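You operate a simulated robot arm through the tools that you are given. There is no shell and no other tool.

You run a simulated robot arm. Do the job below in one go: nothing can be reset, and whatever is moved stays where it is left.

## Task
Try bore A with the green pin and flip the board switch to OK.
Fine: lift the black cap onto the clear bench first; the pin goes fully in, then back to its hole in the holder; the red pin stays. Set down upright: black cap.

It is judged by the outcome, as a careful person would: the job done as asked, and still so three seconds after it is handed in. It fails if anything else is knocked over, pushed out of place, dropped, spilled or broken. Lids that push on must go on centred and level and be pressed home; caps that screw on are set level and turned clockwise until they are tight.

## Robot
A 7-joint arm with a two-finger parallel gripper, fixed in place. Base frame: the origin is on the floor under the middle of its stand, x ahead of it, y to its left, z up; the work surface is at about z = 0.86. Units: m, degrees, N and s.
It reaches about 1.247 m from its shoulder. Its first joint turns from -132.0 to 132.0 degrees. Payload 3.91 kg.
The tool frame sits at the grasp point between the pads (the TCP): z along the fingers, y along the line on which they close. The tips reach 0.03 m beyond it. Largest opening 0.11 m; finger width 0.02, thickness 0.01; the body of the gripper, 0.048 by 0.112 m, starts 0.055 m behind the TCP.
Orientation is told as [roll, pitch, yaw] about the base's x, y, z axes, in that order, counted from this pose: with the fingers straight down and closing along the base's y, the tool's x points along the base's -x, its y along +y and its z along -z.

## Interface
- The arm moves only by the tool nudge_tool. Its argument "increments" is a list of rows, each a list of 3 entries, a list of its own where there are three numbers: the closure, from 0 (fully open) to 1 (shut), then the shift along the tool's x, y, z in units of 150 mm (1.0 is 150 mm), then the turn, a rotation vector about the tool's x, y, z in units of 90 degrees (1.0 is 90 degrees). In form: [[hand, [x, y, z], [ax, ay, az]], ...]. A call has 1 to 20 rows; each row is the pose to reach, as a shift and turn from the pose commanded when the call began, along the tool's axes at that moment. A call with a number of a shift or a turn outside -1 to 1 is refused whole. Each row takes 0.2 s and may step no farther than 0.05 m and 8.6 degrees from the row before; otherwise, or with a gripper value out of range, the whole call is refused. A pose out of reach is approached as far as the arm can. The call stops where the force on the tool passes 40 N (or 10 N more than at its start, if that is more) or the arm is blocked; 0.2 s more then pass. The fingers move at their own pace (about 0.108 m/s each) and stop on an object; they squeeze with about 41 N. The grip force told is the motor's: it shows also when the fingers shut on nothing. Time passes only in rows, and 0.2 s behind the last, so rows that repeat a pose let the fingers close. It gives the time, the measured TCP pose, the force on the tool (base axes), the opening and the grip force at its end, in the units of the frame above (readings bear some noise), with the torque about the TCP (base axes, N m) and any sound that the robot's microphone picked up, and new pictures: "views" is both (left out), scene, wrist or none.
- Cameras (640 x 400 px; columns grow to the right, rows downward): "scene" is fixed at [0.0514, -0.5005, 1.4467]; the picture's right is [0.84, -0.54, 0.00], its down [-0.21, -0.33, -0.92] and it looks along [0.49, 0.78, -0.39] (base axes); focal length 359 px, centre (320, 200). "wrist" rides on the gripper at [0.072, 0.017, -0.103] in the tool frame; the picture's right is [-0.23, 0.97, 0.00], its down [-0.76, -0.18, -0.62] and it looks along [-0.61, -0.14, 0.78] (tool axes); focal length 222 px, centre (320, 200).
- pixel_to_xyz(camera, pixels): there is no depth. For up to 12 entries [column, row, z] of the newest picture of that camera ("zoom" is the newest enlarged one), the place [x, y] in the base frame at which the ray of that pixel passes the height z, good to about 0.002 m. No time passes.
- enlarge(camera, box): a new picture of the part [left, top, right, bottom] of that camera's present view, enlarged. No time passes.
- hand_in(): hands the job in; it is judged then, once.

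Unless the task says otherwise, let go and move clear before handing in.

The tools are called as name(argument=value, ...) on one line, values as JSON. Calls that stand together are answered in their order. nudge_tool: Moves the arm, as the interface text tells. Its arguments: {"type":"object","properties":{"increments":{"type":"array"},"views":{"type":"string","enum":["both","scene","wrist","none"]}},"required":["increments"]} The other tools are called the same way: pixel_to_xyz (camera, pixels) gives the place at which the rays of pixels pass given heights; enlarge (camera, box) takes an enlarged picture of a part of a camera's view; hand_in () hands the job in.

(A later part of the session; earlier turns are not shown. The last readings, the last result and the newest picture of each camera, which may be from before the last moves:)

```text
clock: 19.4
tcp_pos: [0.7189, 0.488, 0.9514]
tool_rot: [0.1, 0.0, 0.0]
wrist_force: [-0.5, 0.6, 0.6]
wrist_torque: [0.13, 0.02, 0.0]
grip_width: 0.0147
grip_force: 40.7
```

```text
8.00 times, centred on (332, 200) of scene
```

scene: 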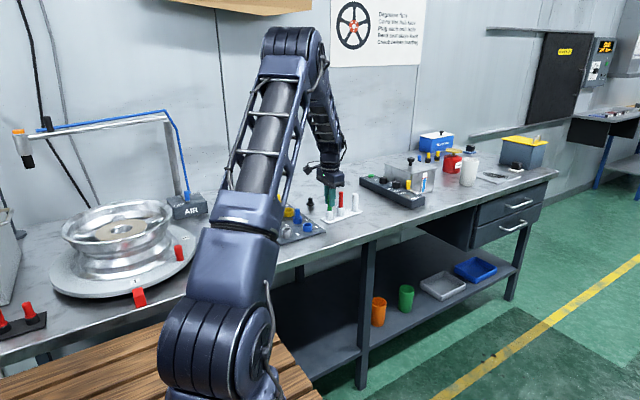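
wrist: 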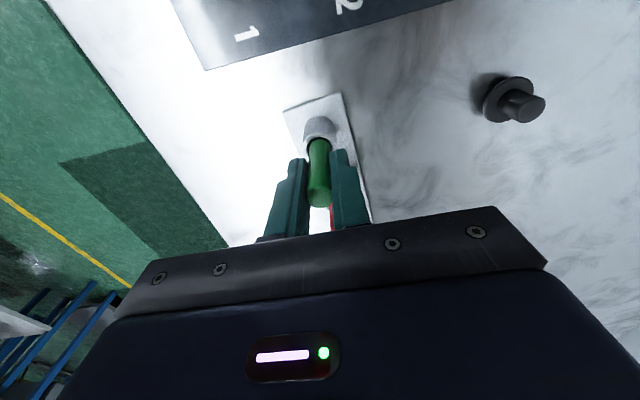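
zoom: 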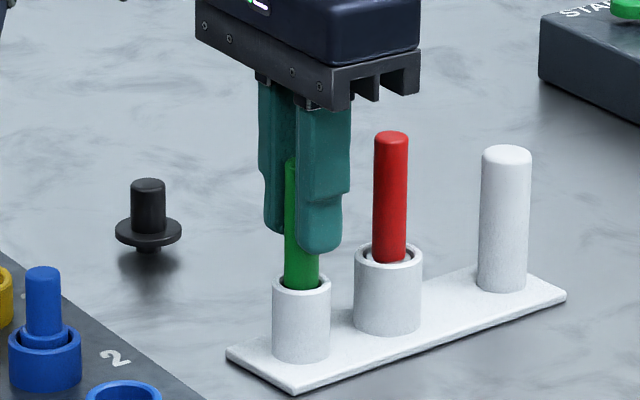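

The pin is held with a 0.0147 m grip and almost no side load. I'll lift it straight up out of its sleeve, slowly at first.

nudge_tool(increments=[[1, [0, 0, -0.04], [0, 0, 0]], [1, [0, 0, -0.1], [0, 0, 0]], [1, [0, 0, -0.18], [0, 0, 0]], [1, [0, 0, -0.28], [0, 0, 0]], [1, [0, 0, -0.4], [0, 0, 0]], [1, [0, 0, -0.55], [0, 0, 0]], [1, [0, 0, -0.7], [0, 0, 0]], [1, [0, 0, -0.7], [0, 0, 0]]], views="both")

enlarge(camera="scene", box=[305, 155, 355, 225])

enlarge(camera="wrist", box=[270, 80, 370, 220])

```text
clock: 21.2
tcp_pos: [0.7209, 0.4888, 1.0585]
tool_rot: [0.0, 0.1, 0.0]
wrist_force: [-0.3, -1.2, -1.2]
wrist_torque: [0.0, -0.05, -0.03]
grip_width: 0.0149
grip_force: 40.4
```

scene: 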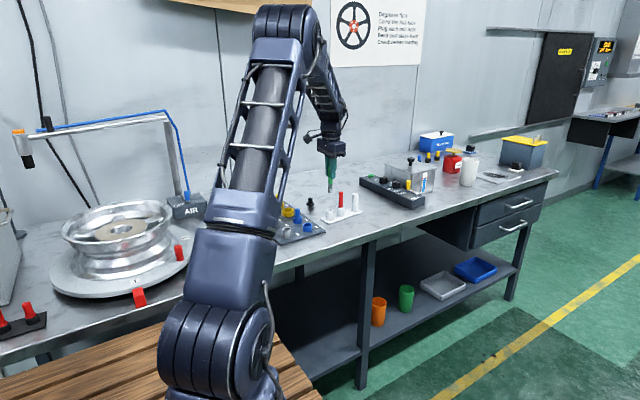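
wrist: 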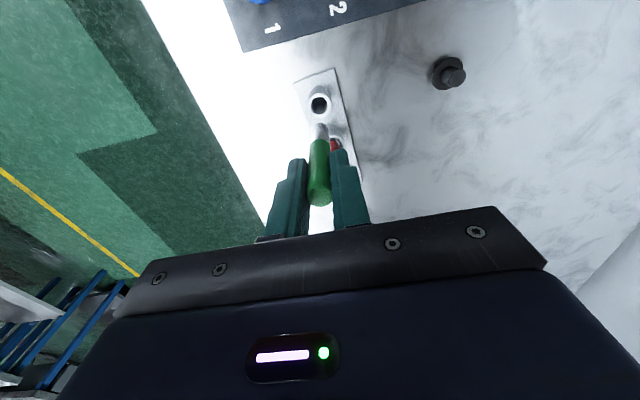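

```text
5.71 times, centred on (330, 190) of scene
```

zoom: 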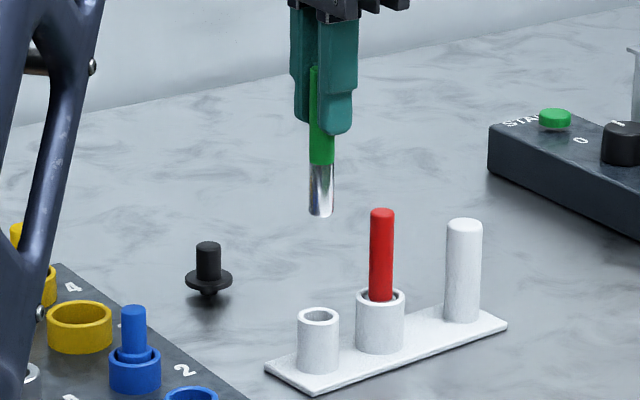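

```text
2.86 times, centred on (320, 150) of wrist
```

zoom: 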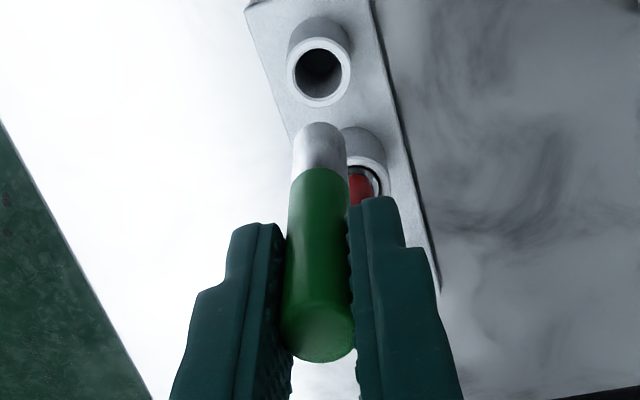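

The green gauge is out cleanly: green handle with a roughly 30 mm bright metal end, hanging vertical. I'll carry it at this height towards bore A in two moves.

nudge_tool(increments=[[1, [0.1, 0.02, -0.05], [0, 0, 0]], [1, [0.3, 0.06, -0.08], [0, 0, 0]], [1, [0.53, 0.1, -0.08], [0, 0, 0]], [1, [0.76, 0.14, -0.08], [0, 0, 0]], [1, [1.0, 0.2, -0.08], [0, 0, 0]], [1, [1.0, 0.2, -0.08], [0, 0, 0]]], views="none")

nudge_tool(increments=[[1, [0.11, 0.02, 0], [0, 0, 0]], [1, [0.22, 0.035, 0.05], [0, 0, 0]], [1, [0.313, 0.043, 0.2], [0, 0, 0]], [1, [0.313, 0.043, 0.25], [0, 0, 0]], [1, [0.313, 0.043, 0.25], [0, 0, 0]]], views="both")

enlarge(camera="wrist", box=[270, 80, 370, 220])

enlarge(camera="scene", box=[255, 175, 315, 235])

```text
clock: 22.6
tcp_pos: [0.5706, 0.5184, 1.0683]
tool_rot: [0.0, -0.1, 0.0]
wrist_force: [-0.1, -0.1, -2.1]
wrist_torque: [0.02, 0.01, -0.01]
grip_width: 0.0152
grip_force: 40.6
```

```text
clock: 23.8
tcp_pos: [0.5226, 0.5262, 1.0322]
tool_rot: [0.0, 0.0, 0.0]
wrist_force: [-0.1, -0.3, -1.3]
wrist_torque: [0.02, 0.0, -0.03]
grip_width: 0.015
grip_force: 41.3
```

scene: 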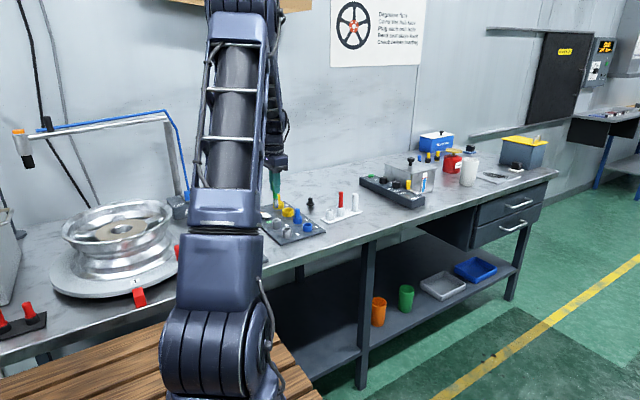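
wrist: 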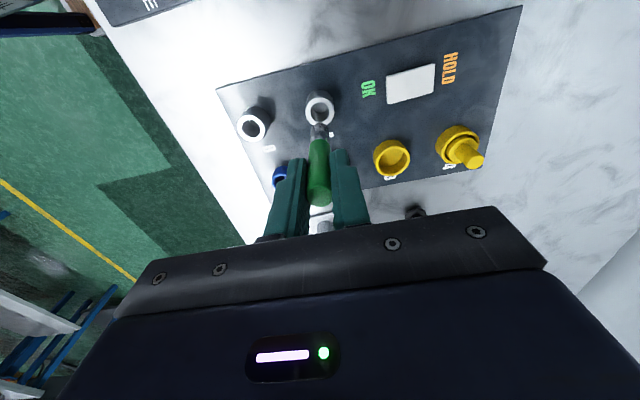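

```text
2.86 times, centred on (320, 150) of wrist
```

zoom: 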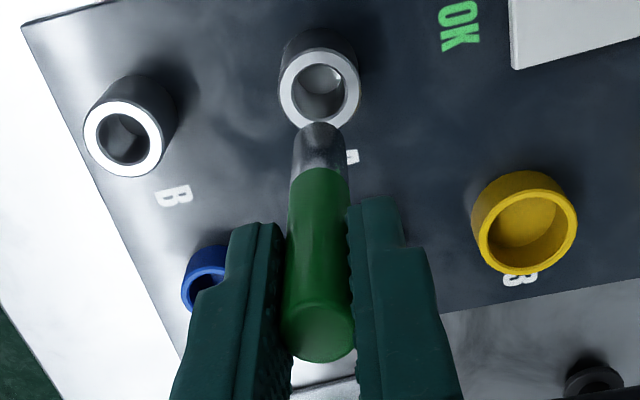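

```text
6.67 times, centred on (285, 205) of scene
```

zoom: 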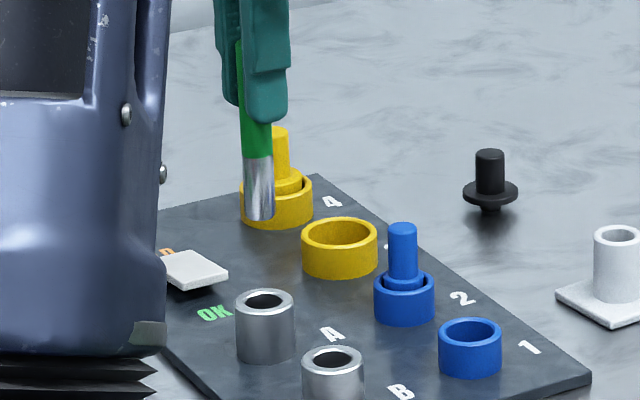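

In the wrist zoom the pin's axis (column 320) lines up with bore A's rim (column 319), and the scene view is close too. I'll take stronger enlargements to refine the alignment before lowering.

enlarge(camera="scene", box=[266, 198, 290, 226])

enlarge(camera="wrist", box=[295, 85, 345, 145])

```text
14.29 times, centred on (278, 212) of scene
```

zoom: 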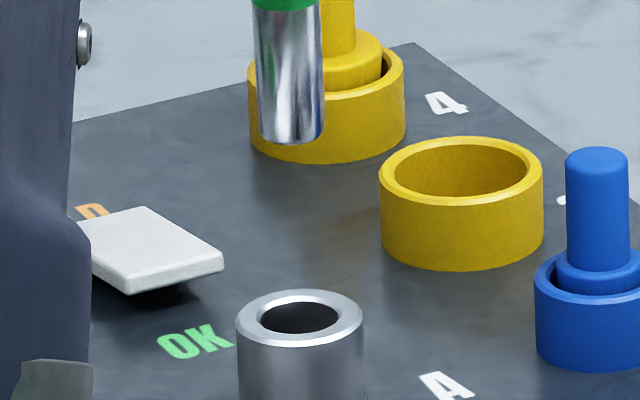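

```text
6.67 times, centred on (320, 115) of wrist
```

zoom: 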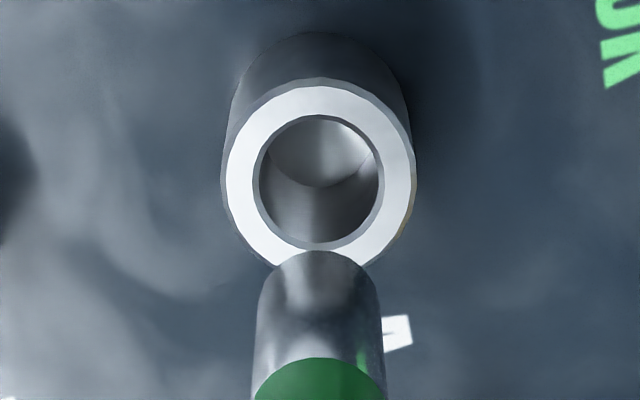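

The pin and bore line up within about half a millimetre in both views, and the bore is about 3 mm wider than the pin. I'll check the height of the pin's end before lowering.

pixel_to_xyz(camera="scene", pixels=[[275.97, 207.1, 0.93], [275.97, 207.1, 0.94], [275.97, 207.1, 0.95], [275.97, 207.1, 0.96], [276.55, 220.26, 0.89], [276.55, 220.26, 0.9], [276.55, 220.26, 0.905]])

```text
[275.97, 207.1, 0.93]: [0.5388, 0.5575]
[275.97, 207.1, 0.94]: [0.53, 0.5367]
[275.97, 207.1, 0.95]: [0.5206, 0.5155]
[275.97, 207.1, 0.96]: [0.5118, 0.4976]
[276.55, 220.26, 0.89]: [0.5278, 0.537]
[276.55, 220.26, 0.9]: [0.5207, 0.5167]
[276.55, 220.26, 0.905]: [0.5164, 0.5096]
```

The pin's end is at about z 0.945 and the rim at 0.8965. I'll lower to about 6 mm above the rim and check alignment once more.

nudge_tool(increments=[[1, [0.001, 0.001, 0.08], [0, 0, 0]], [1, [0.001, 0.001, 0.17], [0, 0, 0]], [1, [0.001, 0.001, 0.25], [0, 0, 0]], [1, [0.001, 0.001, 0.28], [0, 0, 0]], [1, [0.001, 0.001, 0.28], [0, 0, 0]]], views="both")

enlarge(camera="scene", box=[266, 198, 290, 230])

enlarge(camera="wrist", box=[290, 90, 350, 160])

```text
clock: 25.0
tcp_pos: [0.5232, 0.5236, 0.9884]
tool_rot: [0.0, 0.0, 0.1]
wrist_force: [0.2, 0.3, -1.4]
wrist_torque: [-0.03, -0.03, -0.01]
grip_width: 0.015
grip_force: 41.2
```

scene: 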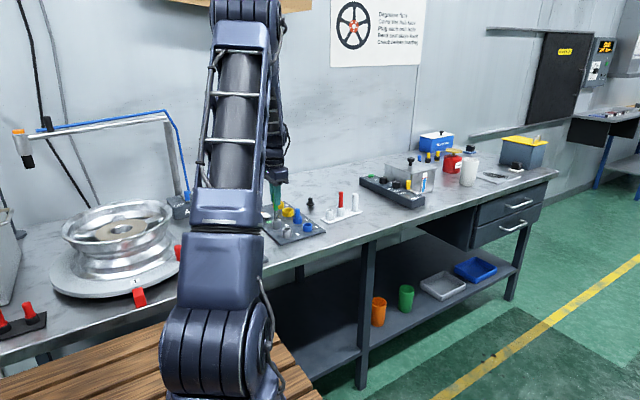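
wrist: 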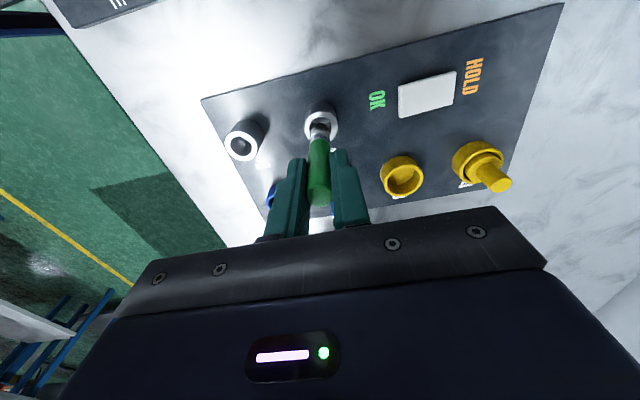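

```text
12.50 times, centred on (278, 214) of scene
```

zoom: 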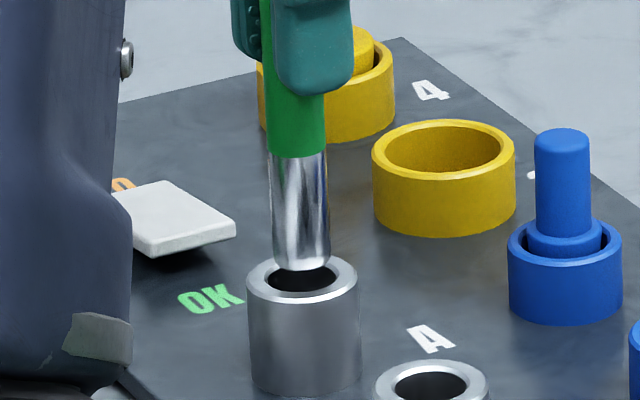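

```text
5.71 times, centred on (320, 125) of wrist
```

zoom: 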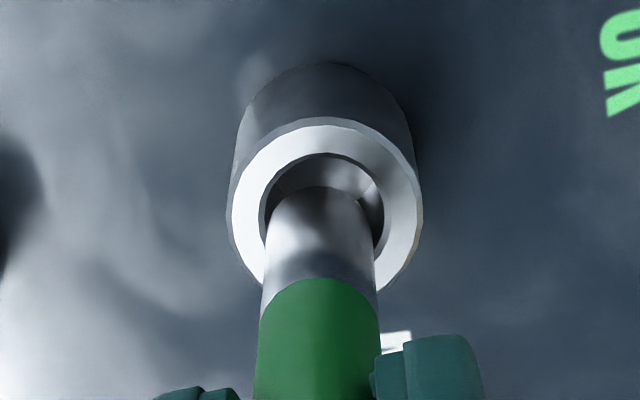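

The pin's end overlaps the bore opening centrally in both views (scene: pin axis ~302, hole centre ~302; wrist: 320 vs 322). I'll lower about 14 mm to start it into the bore and read the force.

nudge_tool(increments=[[1, [0.0, 0.002, 0.02], [0, 0, 0]], [1, [0.0, 0.002, 0.04], [0, 0, 0]], [1, [0.0, 0.002, 0.06], [0, 0, 0]], [1, [0.0, 0.002, 0.08], [0, 0, 0]], [1, [0.0, 0.002, 0.095], [0, 0, 0]]], views="both")

enlarge(camera="scene", box=[266, 198, 290, 230])

enlarge(camera="wrist", box=[290, 90, 350, 160])

```text
clock: 26.2
tcp_pos: [0.5227, 0.5244, 0.9746]
tool_rot: [-0.1, 0.0, 0.0]
wrist_force: [0.2, -0.1, -1.1]
wrist_torque: [-0.01, 0.03, 0.02]
grip_width: 0.0151
grip_force: 40.8
```

scene: 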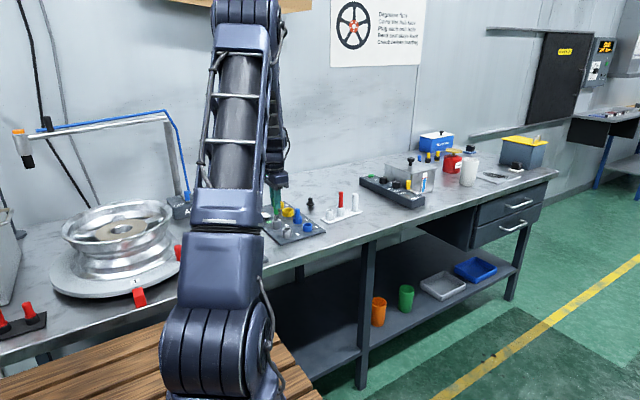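
wrist: 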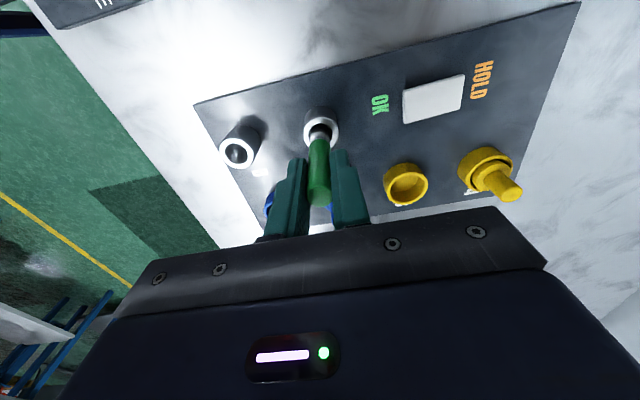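

```text
12.50 times, centred on (278, 214) of scene
```

zoom: 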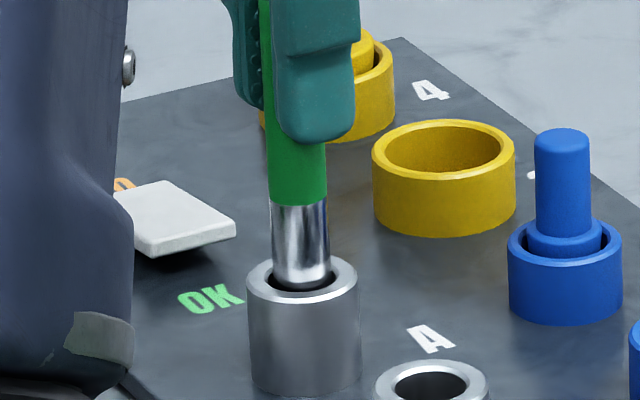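

```text
5.71 times, centred on (320, 125) of wrist
```

zoom: 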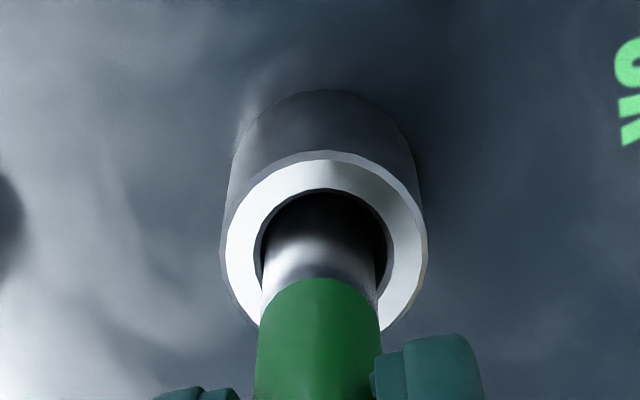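

The metal end is inside the bore with no contact force. I'll continue down with a tiny centring shift towards +y.

nudge_tool(increments=[[1, [0.003, 0.003, 0.02], [0, 0, 0]], [1, [0.003, 0.003, 0.04], [0, 0, 0]], [1, [0.003, 0.003, 0.06], [0, 0, 0]], [1, [0.003, 0.003, 0.08], [0, 0, 0]], [1, [0.003, 0.003, 0.1], [0, 0, 0]], [1, [0.003, 0.003, 0.1], [0, 0, 0]]], views="both")

enlarge(camera="scene", box=[266, 198, 290, 230])

enlarge(camera="wrist", box=[290, 90, 350, 160])

```text
clock: 27.6
tcp_pos: [0.5222, 0.5235, 0.9593]
tool_rot: [0.1, 0.0, 0.1]
wrist_force: [-0.3, 0.0, -1.1]
wrist_torque: [-0.01, -0.02, 0.0]
grip_width: 0.0151
grip_force: 41.5
```

scene: 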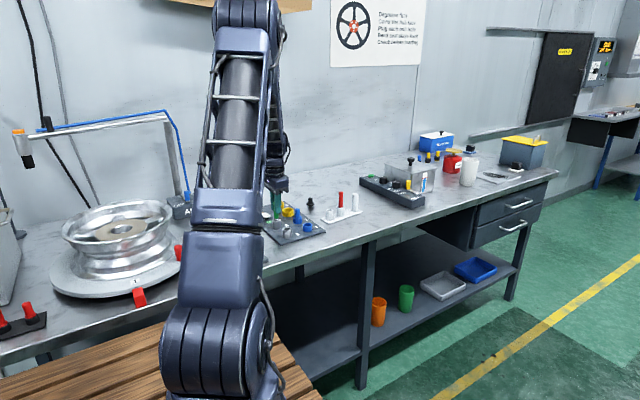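
wrist: 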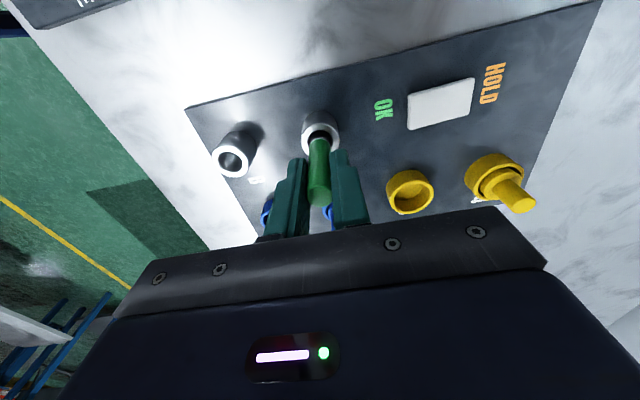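

```text
12.50 times, centred on (278, 214) of scene
```

zoom: 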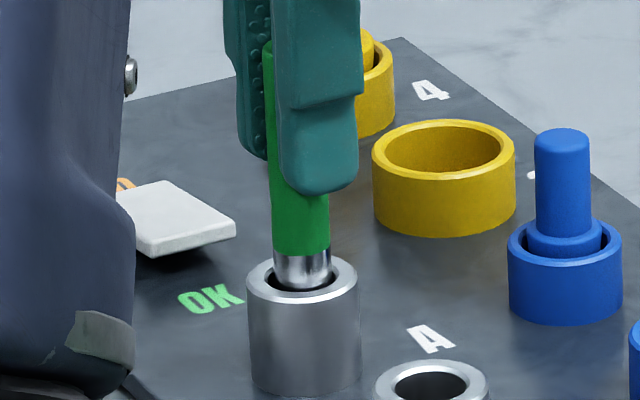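

```text
5.71 times, centred on (320, 125) of wrist
```

zoom: 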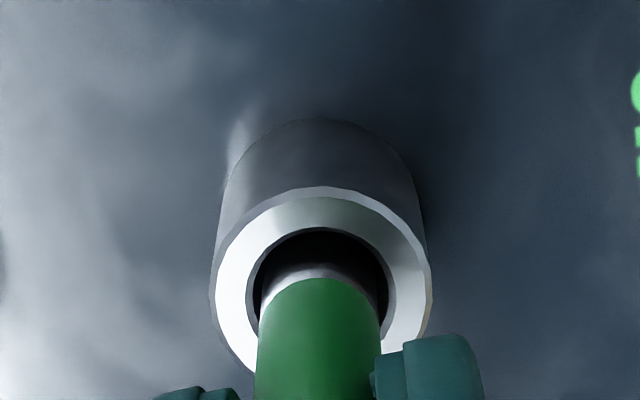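

About 8 mm of metal still shows above the rim and there is no side force. I'll keep lowering in small steps and watch for the bottom.

nudge_tool(increments=[[1, [0, 0, 0.012], [0, 0, 0]], [1, [0, 0, 0.022], [0, 0, 0]], [1, [0, 0, 0.022], [0, 0, 0]]], views="none")

nudge_tool(increments=[[1, [0, 0, 0.007], [0, 0, 0]], [1, [0, 0, 0.014], [0, 0, 0]], [1, [0, 0, 0.014], [0, 0, 0]]], views="scene")

enlarge(camera="scene", box=[266, 198, 290, 230])

```text
clock: 28.4
tcp_pos: [0.5234, 0.5247, 0.9557]
tool_rot: [0.0, 0.0, 0.1]
wrist_force: [-0.1, -0.1, -1.3]
wrist_torque: [0.02, 0.0, 0.01]
grip_width: 0.0153
grip_force: 41.0
```

```text
clock: 29.2
tcp_pos: [0.5234, 0.5248, 0.9543]
tool_rot: [0.0, -0.1, 0.0]
wrist_force: [-0.8, -0.2, 2.1]
wrist_torque: [-0.02, 0.05, -0.03]
grip_width: 0.015
grip_force: 40.7
```

scene: 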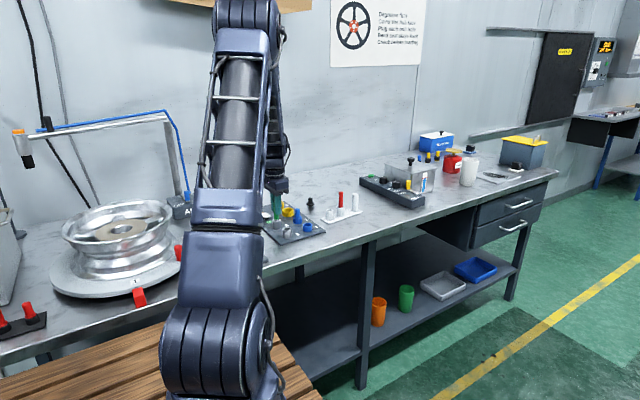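

```text
12.50 times, centred on (278, 214) of scene
```

zoom: 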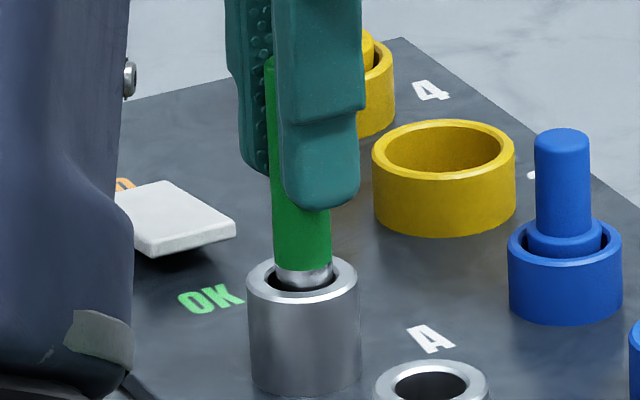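

The vertical force turned to +2.1 N, so the pin has met something at an end height of about 0.867, which matches the bore floor at board level. I'll press a little more to confirm it is solid and not a snag.

nudge_tool(increments=[[1, [0, 0, 0.007], [0, 0, 0]], [1, [0, 0, 0.007], [0, 0, 0]]], views="none")

nudge_tool(increments=[[1, [0, 0, 0.007], [0, 0, 0]], [1, [0, 0, 0.007], [0, 0, 0]]], views="wrist")

enlarge(camera="wrist", box=[290, 90, 350, 160])

enlarge(camera="scene", box=[266, 198, 290, 230])

```text
clock: 29.8
tcp_pos: [0.5233, 0.526, 0.9547]
tool_rot: [0.1, -0.2, 0.1]
wrist_force: [1.5, -4.8, 21.0]
wrist_torque: [-0.42, -0.09, -0.04]
grip_width: 0.0151
grip_force: 41.2
```

```text
clock: 30.4
tcp_pos: [0.5225, 0.5239, 0.9536]
tool_rot: [0.1, -0.3, 0.0]
wrist_force: [2.5, -5.6, 33.6]
wrist_torque: [-0.39, -0.15, -0.05]
grip_width: 0.0152
grip_force: 41.0
```

wrist: 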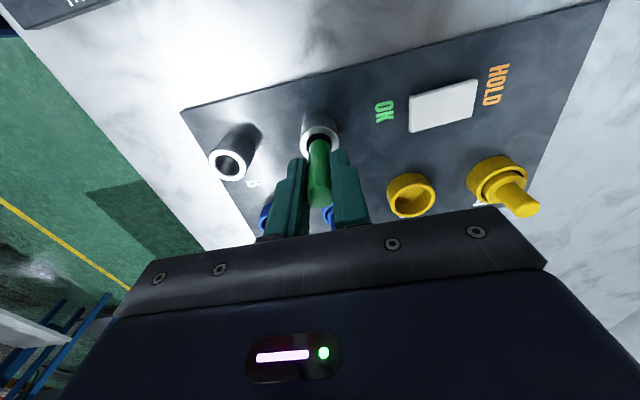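

```text
5.71 times, centred on (320, 125) of wrist
```

zoom: 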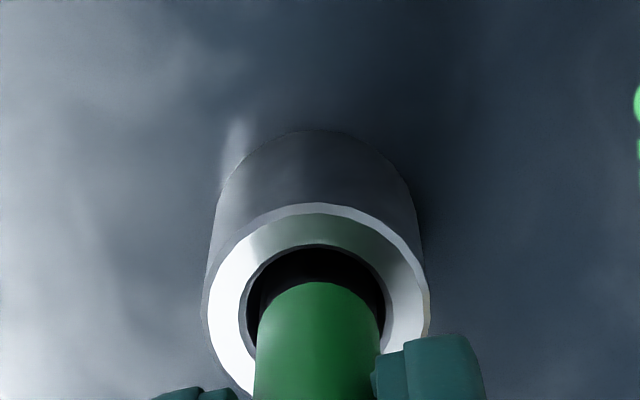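

```text
12.50 times, centred on (278, 214) of scene
```

zoom: 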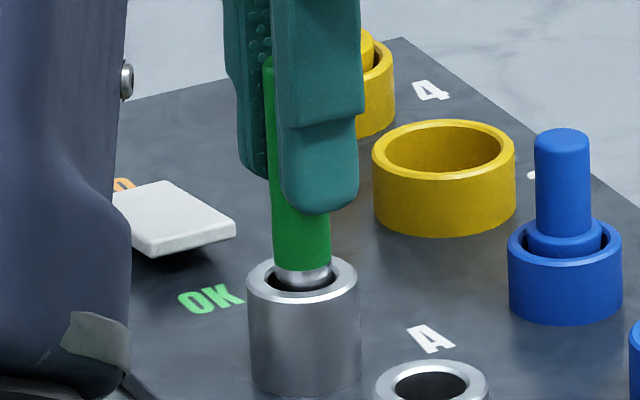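

The force rose to 33 N with no further travel, so the pin is firmly on the bore's floor — fully in. I'll draw it straight up and out, gently at first.

nudge_tool(increments=[[1, [0, 0, -0.014], [0, 0, 0]], [1, [0, 0, -0.03], [0, 0, 0]], [1, [0, 0, -0.06], [0, 0, 0]], [1, [0, 0, -0.11], [0, 0, 0]], [1, [0, 0, -0.18], [0, 0, 0]], [1, [0, 0, -0.28], [0, 0, 0]], [1, [0, 0, -0.42], [0, 0, 0]], [1, [0, 0, -0.58], [0, 0, 0]], [1, [0, 0, -0.72], [0, 0, 0]], [1, [0, 0, -0.72], [0, 0, 0]]], views="both")

enlarge(camera="wrist", box=[270, 80, 370, 220])

enlarge(camera="scene", box=[255, 175, 315, 235])

```text
clock: 32.6
tcp_pos: [0.523, 0.5262, 1.0591]
tool_rot: [0.0, 0.1, 0.0]
wrist_force: [-1.1, -0.2, -1.6]
wrist_torque: [0.0, 0.0, -0.01]
grip_width: 0.0152
grip_force: 40.8
```

scene: 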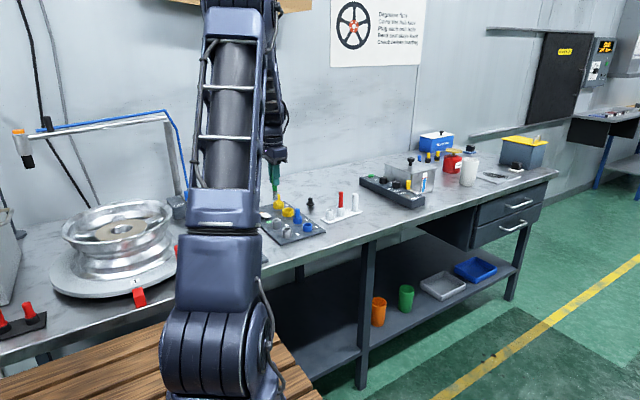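
wrist: 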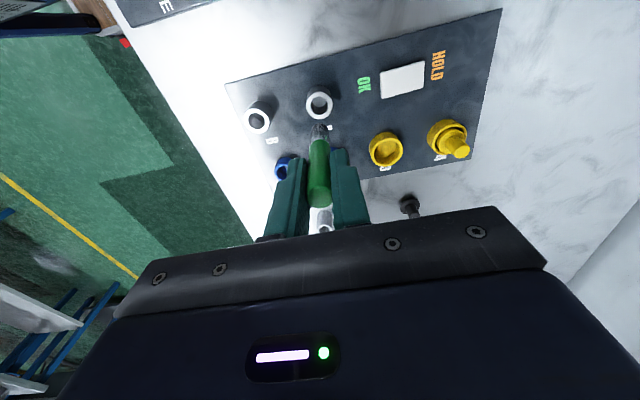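

```text
2.86 times, centred on (320, 150) of wrist
```

zoom: 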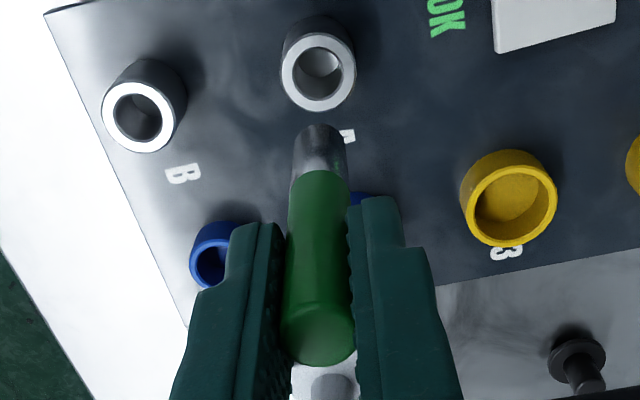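

```text
6.67 times, centred on (285, 205) of scene
```

zoom: 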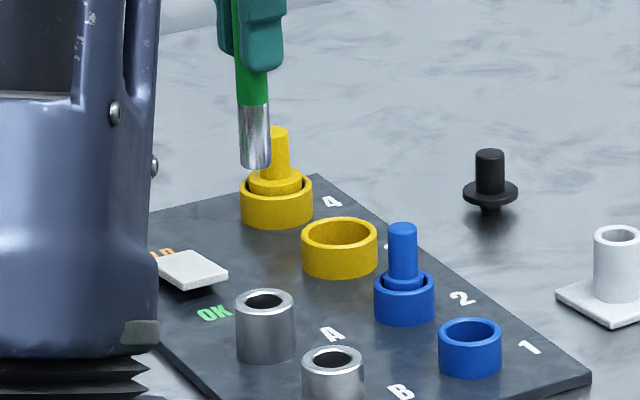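

The pin is out and still hanging straight in the grip. I'll carry it back over its sleeve, reversing the path I came by.

nudge_tool(increments=[[1, [-0.1, -0.02, 0], [0, 0, 0]], [1, [-0.32, -0.06, 0], [0, 0, 0]], [1, [-0.55, -0.1, 0], [0, 0, 0]], [1, [-0.78, -0.15, 0], [0, 0, 0]], [1, [-1.0, -0.2, 0], [0, 0, 0]], [1, [-1.0, -0.2, 0], [0, 0, 0]]], views="none")

nudge_tool(increments=[[1, [-0.11, -0.02, 0], [0, 0, 0]], [1, [-0.22, -0.035, 0], [0, 0, 0]], [1, [-0.317, -0.049, 0.1], [0, 0, 0]], [1, [-0.317, -0.049, 0.2], [0, 0, 0]], [1, [-0.317, -0.049, 0.2], [0, 0, 0]]], views="both")

enlarge(camera="wrist", box=[290, 75, 350, 155])

enlarge(camera="scene", box=[312, 175, 352, 225])

```text
clock: 34.0
tcp_pos: [0.6733, 0.4955, 1.0604]
tool_rot: [0.0, 0.0, 0.1]
wrist_force: [0.2, -0.5, -2.5]
wrist_torque: [0.01, -0.03, 0.01]
grip_width: 0.015
grip_force: 40.8
```

```text
clock: 35.2
tcp_pos: [0.7216, 0.4889, 1.0317]
tool_rot: [0.0, 0.0, 0.0]
wrist_force: [0.4, 0.8, -0.7]
wrist_torque: [-0.03, 0.0, -0.01]
grip_width: 0.0149
grip_force: 40.4
```

scene: 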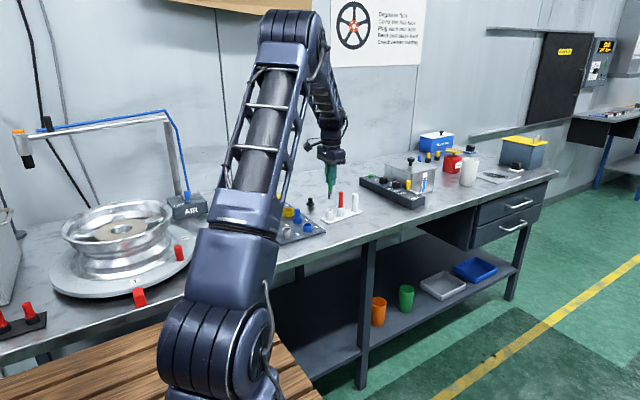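
wrist: 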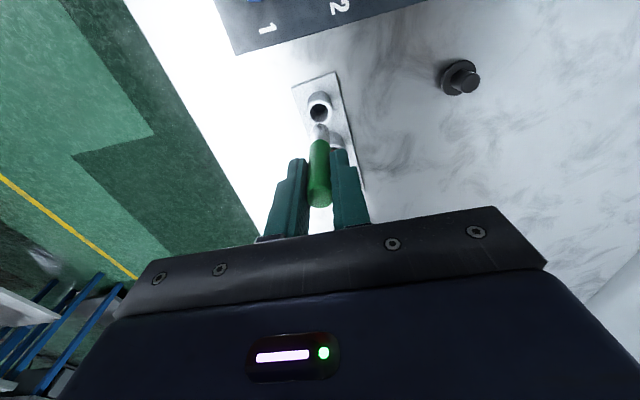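

```text
5.00 times, centred on (320, 115) of wrist
```

zoom: 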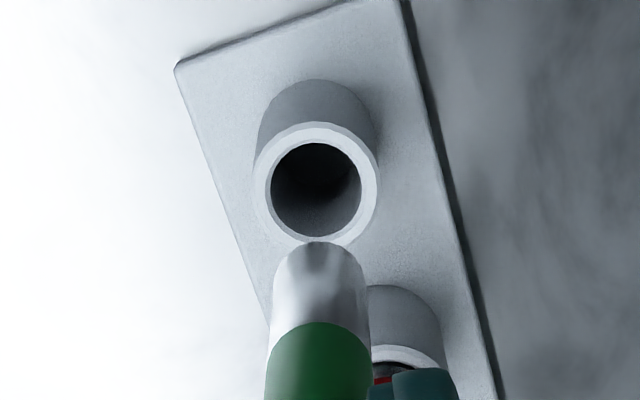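

```text
8.00 times, centred on (332, 200) of scene
```

zoom: 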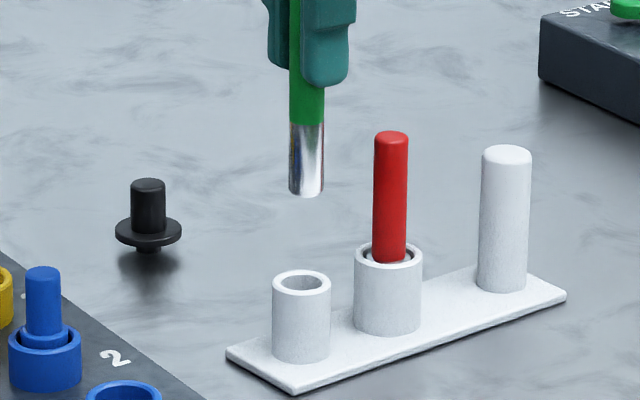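

The pin is above its sleeve but looks slightly off: in the wrist zoom the hole centre is at column 316 against the pin's 320, and in the scene the pin is a little right of the hole. I'll enlarge the scene more to size the correction.

enlarge(camera="scene", box=[320, 190, 344, 220])

enlarge(camera="wrist", box=[300, 90, 340, 140])

```text
13.33 times, centred on (332, 205) of scene
```

zoom: 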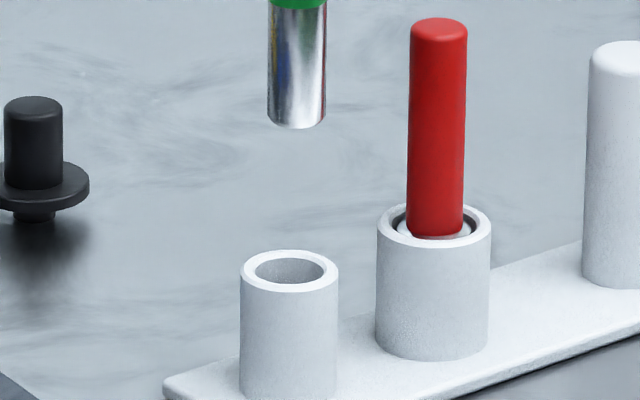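

```text
8.00 times, centred on (320, 115) of wrist
```

zoom: 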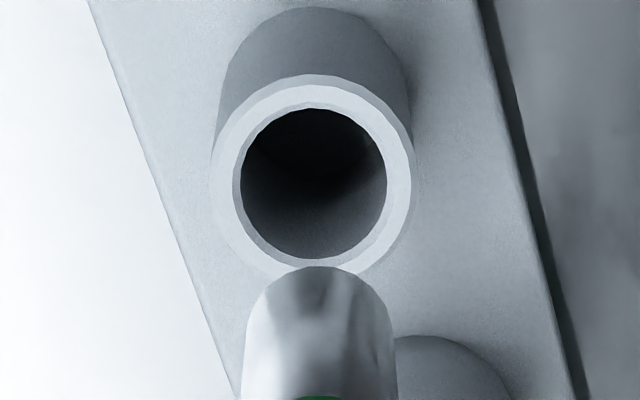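

The hole is about 1.8 mm towards −x and 0.5 mm towards −y of the pin. I'll apply that shift and lower to just above the sleeve rim.

nudge_tool(increments=[[1, [0.012, -0.0035, 0.06], [0, 0, 0]], [1, [0.012, -0.0035, 0.15], [0, 0, 0]], [1, [0.012, -0.0035, 0.22], [0, 0, 0]], [1, [0.012, -0.0035, 0.265], [0, 0, 0]], [1, [0.012, -0.0035, 0.265], [0, 0, 0]]], views="both")

enlarge(camera="scene", box=[320, 190, 344, 220])

enlarge(camera="wrist", box=[290, 90, 350, 160])

```text
clock: 36.4
tcp_pos: [0.7181, 0.4877, 0.9897]
tool_rot: [0.0, 0.0, -0.1]
wrist_force: [0.1, 0.4, -1.5]
wrist_torque: [-0.01, -0.01, -0.01]
grip_width: 0.0149
grip_force: 41.2
```

scene: 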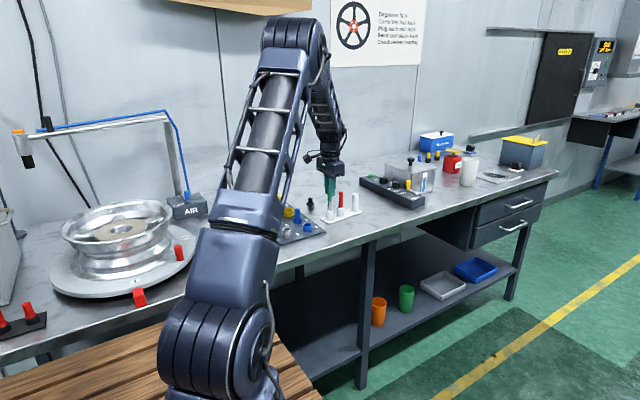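
wrist: 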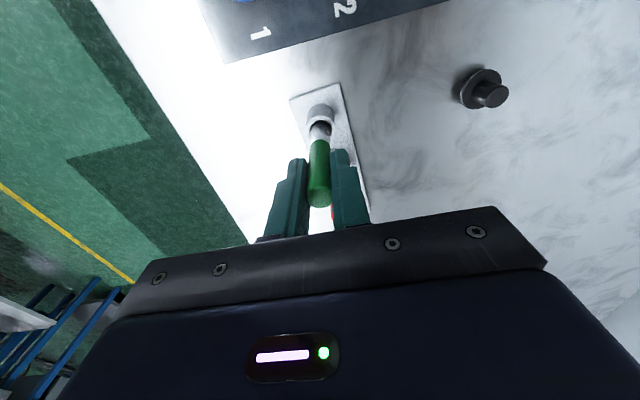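

```text
13.33 times, centred on (332, 205) of scene
```

zoom: 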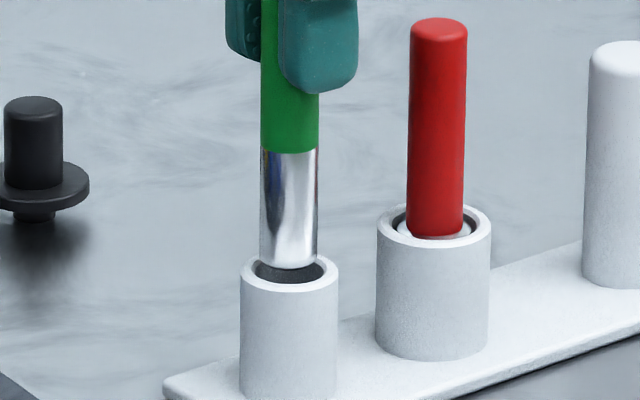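

```text
5.71 times, centred on (320, 125) of wrist
```

zoom: 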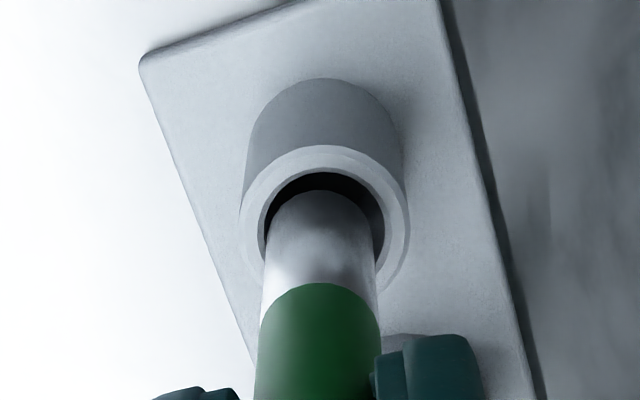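

The pin is now centred over the sleeve in the scene (both near column 289), with a slight −y offset of about half a millimetre in the wrist view. I'll correct that and start lowering it in.

nudge_tool(increments=[[1, [0, 0.0035, 0.02], [0, 0, 0]], [1, [0, 0.0035, 0.04], [0, 0, 0]], [1, [0, 0.0035, 0.06], [0, 0, 0]], [1, [0, 0.0035, 0.08], [0, 0, 0]], [1, [0, 0.0035, 0.1], [0, 0, 0]]], views="both")

enlarge(camera="scene", box=[320, 190, 344, 220])

enlarge(camera="wrist", box=[290, 90, 350, 160])

```text
clock: 37.6
tcp_pos: [0.7181, 0.487, 0.9759]
tool_rot: [0.0, 0.0, 0.0]
wrist_force: [-0.2, 0.2, -1.7]
wrist_torque: [0.0, -0.01, -0.01]
grip_width: 0.0149
grip_force: 41.4
```

scene: 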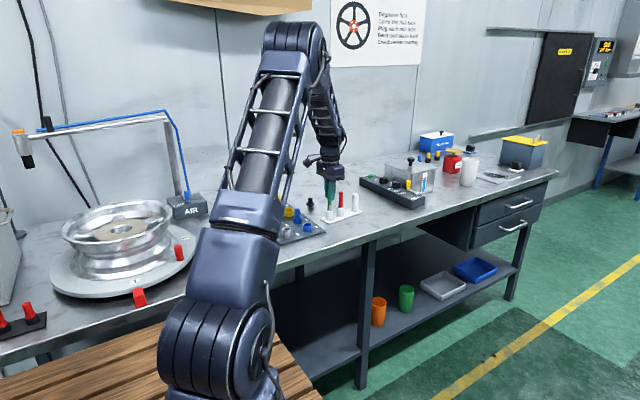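
wrist: 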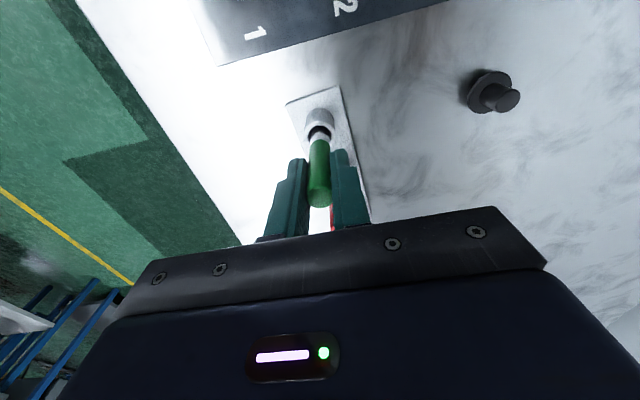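

```text
13.33 times, centred on (332, 205) of scene
```

zoom: 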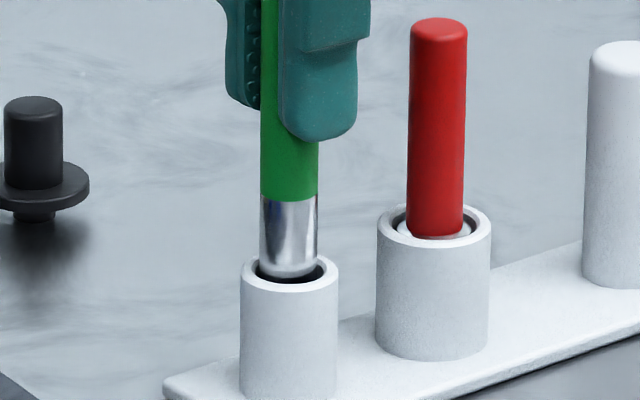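

```text
5.71 times, centred on (320, 125) of wrist
```

zoom: 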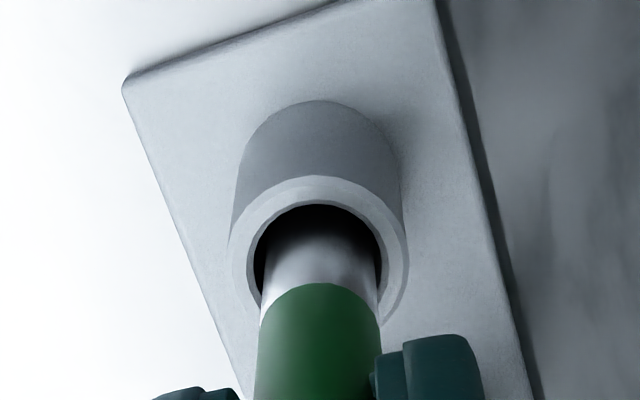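

The metal end is in the sleeve with clearance all round and no force. I'll keep lowering towards the resting depth (TCP about 0.952).

nudge_tool(increments=[[1, [0, 0, 0.025], [0, 0, 0]], [1, [0, 0, 0.05], [0, 0, 0]], [1, [0, 0, 0.075], [0, 0, 0]], [1, [0, 0, 0.1], [0, 0, 0]], [1, [0, 0, 0.12], [0, 0, 0]], [1, [0, 0, 0.12], [0, 0, 0]]], views="none")

nudge_tool(increments=[[1, [0, 0, 0.01], [0, 0, 0]], [1, [0, 0, 0.018], [0, 0, 0]], [1, [0, 0, 0.018], [0, 0, 0]]], views="both")

enlarge(camera="scene", box=[320, 190, 344, 220])

```text
clock: 39.0
tcp_pos: [0.7175, 0.4877, 0.9562]
tool_rot: [-0.1, 0.0, 0.0]
wrist_force: [-0.6, -0.2, -1.7]
wrist_torque: [0.02, 0.01, 0.0]
grip_width: 0.0148
grip_force: 41.4
```

```text
clock: 39.8
tcp_pos: [0.7168, 0.4872, 0.9544]
tool_rot: [0.1, 0.0, 0.1]
wrist_force: [-0.7, 0.5, -0.8]
wrist_torque: [-0.03, 0.02, -0.01]
grip_width: 0.0147
grip_force: 41.0
```

scene: 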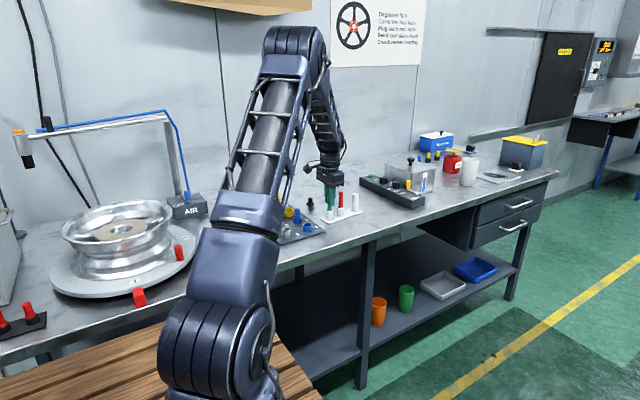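
wrist: 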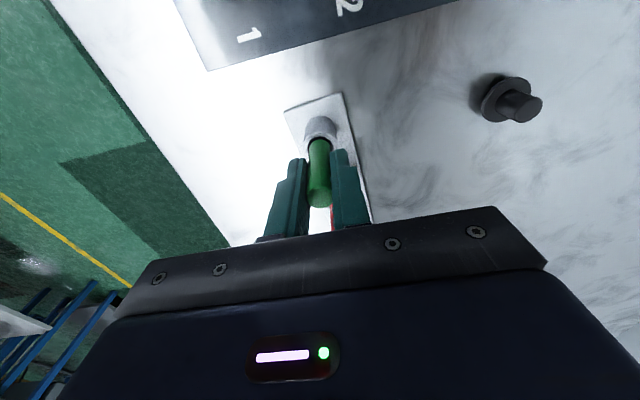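

```text
13.33 times, centred on (332, 205) of scene
```

zoom: 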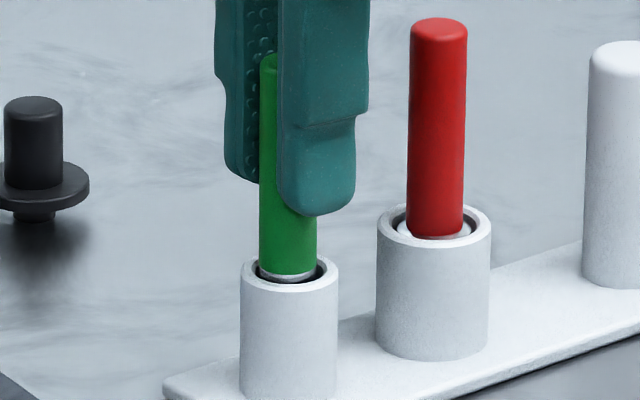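

Just a sliver of metal still shows at the rim and there is no contact force. I'll creep the last couple of millimetres down until it touches bottom.

nudge_tool(increments=[[1, [0, 0, 0.007], [0, 0, 0]], [1, [0, 0, 0.007], [0, 0, 0]]], views="none")

nudge_tool(increments=[[1, [0, 0, 0.006], [0, 0, 0]], [1, [0, 0, 0.006], [0, 0, 0]]], views="none")

```text
clock: 40.4
tcp_pos: [0.718, 0.4881, 0.9529]
tool_rot: [0.0, 0.0, -0.1]
wrist_force: [-0.4, 0.0, -1.2]
wrist_torque: [0.01, 0.01, 0.02]
grip_width: 0.0152
grip_force: 40.8
```

```text
clock: 41.0
tcp_pos: [0.7181, 0.4881, 0.9528]
tool_rot: [0.0, 0.0, 0.0]
wrist_force: [0.6, 0.3, -1.7]
wrist_torque: [0.03, -0.01, 0.01]
grip_width: 0.015
grip_force: 40.7
```

nudge_tool(increments=[[1, [0, 0, 0.006], [0, 0, 0]], [1, [0, 0, 0.006], [0, 0, 0]]], views="none")

nudge_tool(increments=[[1, [0, 0, 0.004], [0, 0, 0]], [1, [0, 0, 0.004], [0, 0, 0]]], views="both")

enlarge(camera="scene", box=[320, 190, 344, 220])

```text
clock: 41.6
tcp_pos: [0.72, 0.4879, 0.952]
tool_rot: [0.0, 0.1, 0.0]
wrist_force: [-0.2, -0.2, -2.7]
wrist_torque: [-0.01, 0.01, 0.0]
grip_width: 0.015
grip_force: 41.2
```

```text
clock: 42.2
tcp_pos: [0.7196, 0.4871, 0.9507]
tool_rot: [0.0, 0.0, 0.0]
wrist_force: [1.3, -0.9, 4.9]
wrist_torque: [-0.08, -0.09, -0.01]
grip_width: 0.0149
grip_force: 41.3
```

scene: 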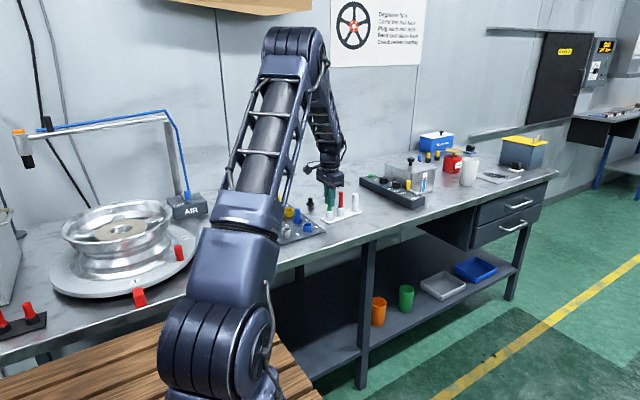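
wrist: 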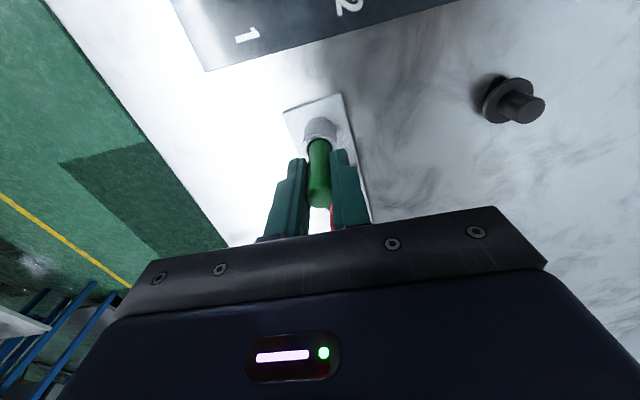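

```text
13.33 times, centred on (332, 205) of scene
```

zoom: 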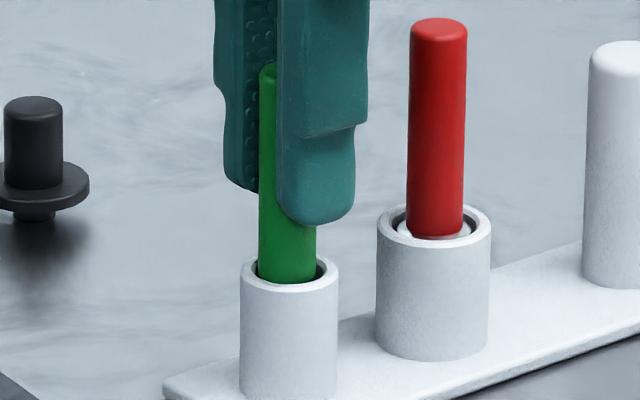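

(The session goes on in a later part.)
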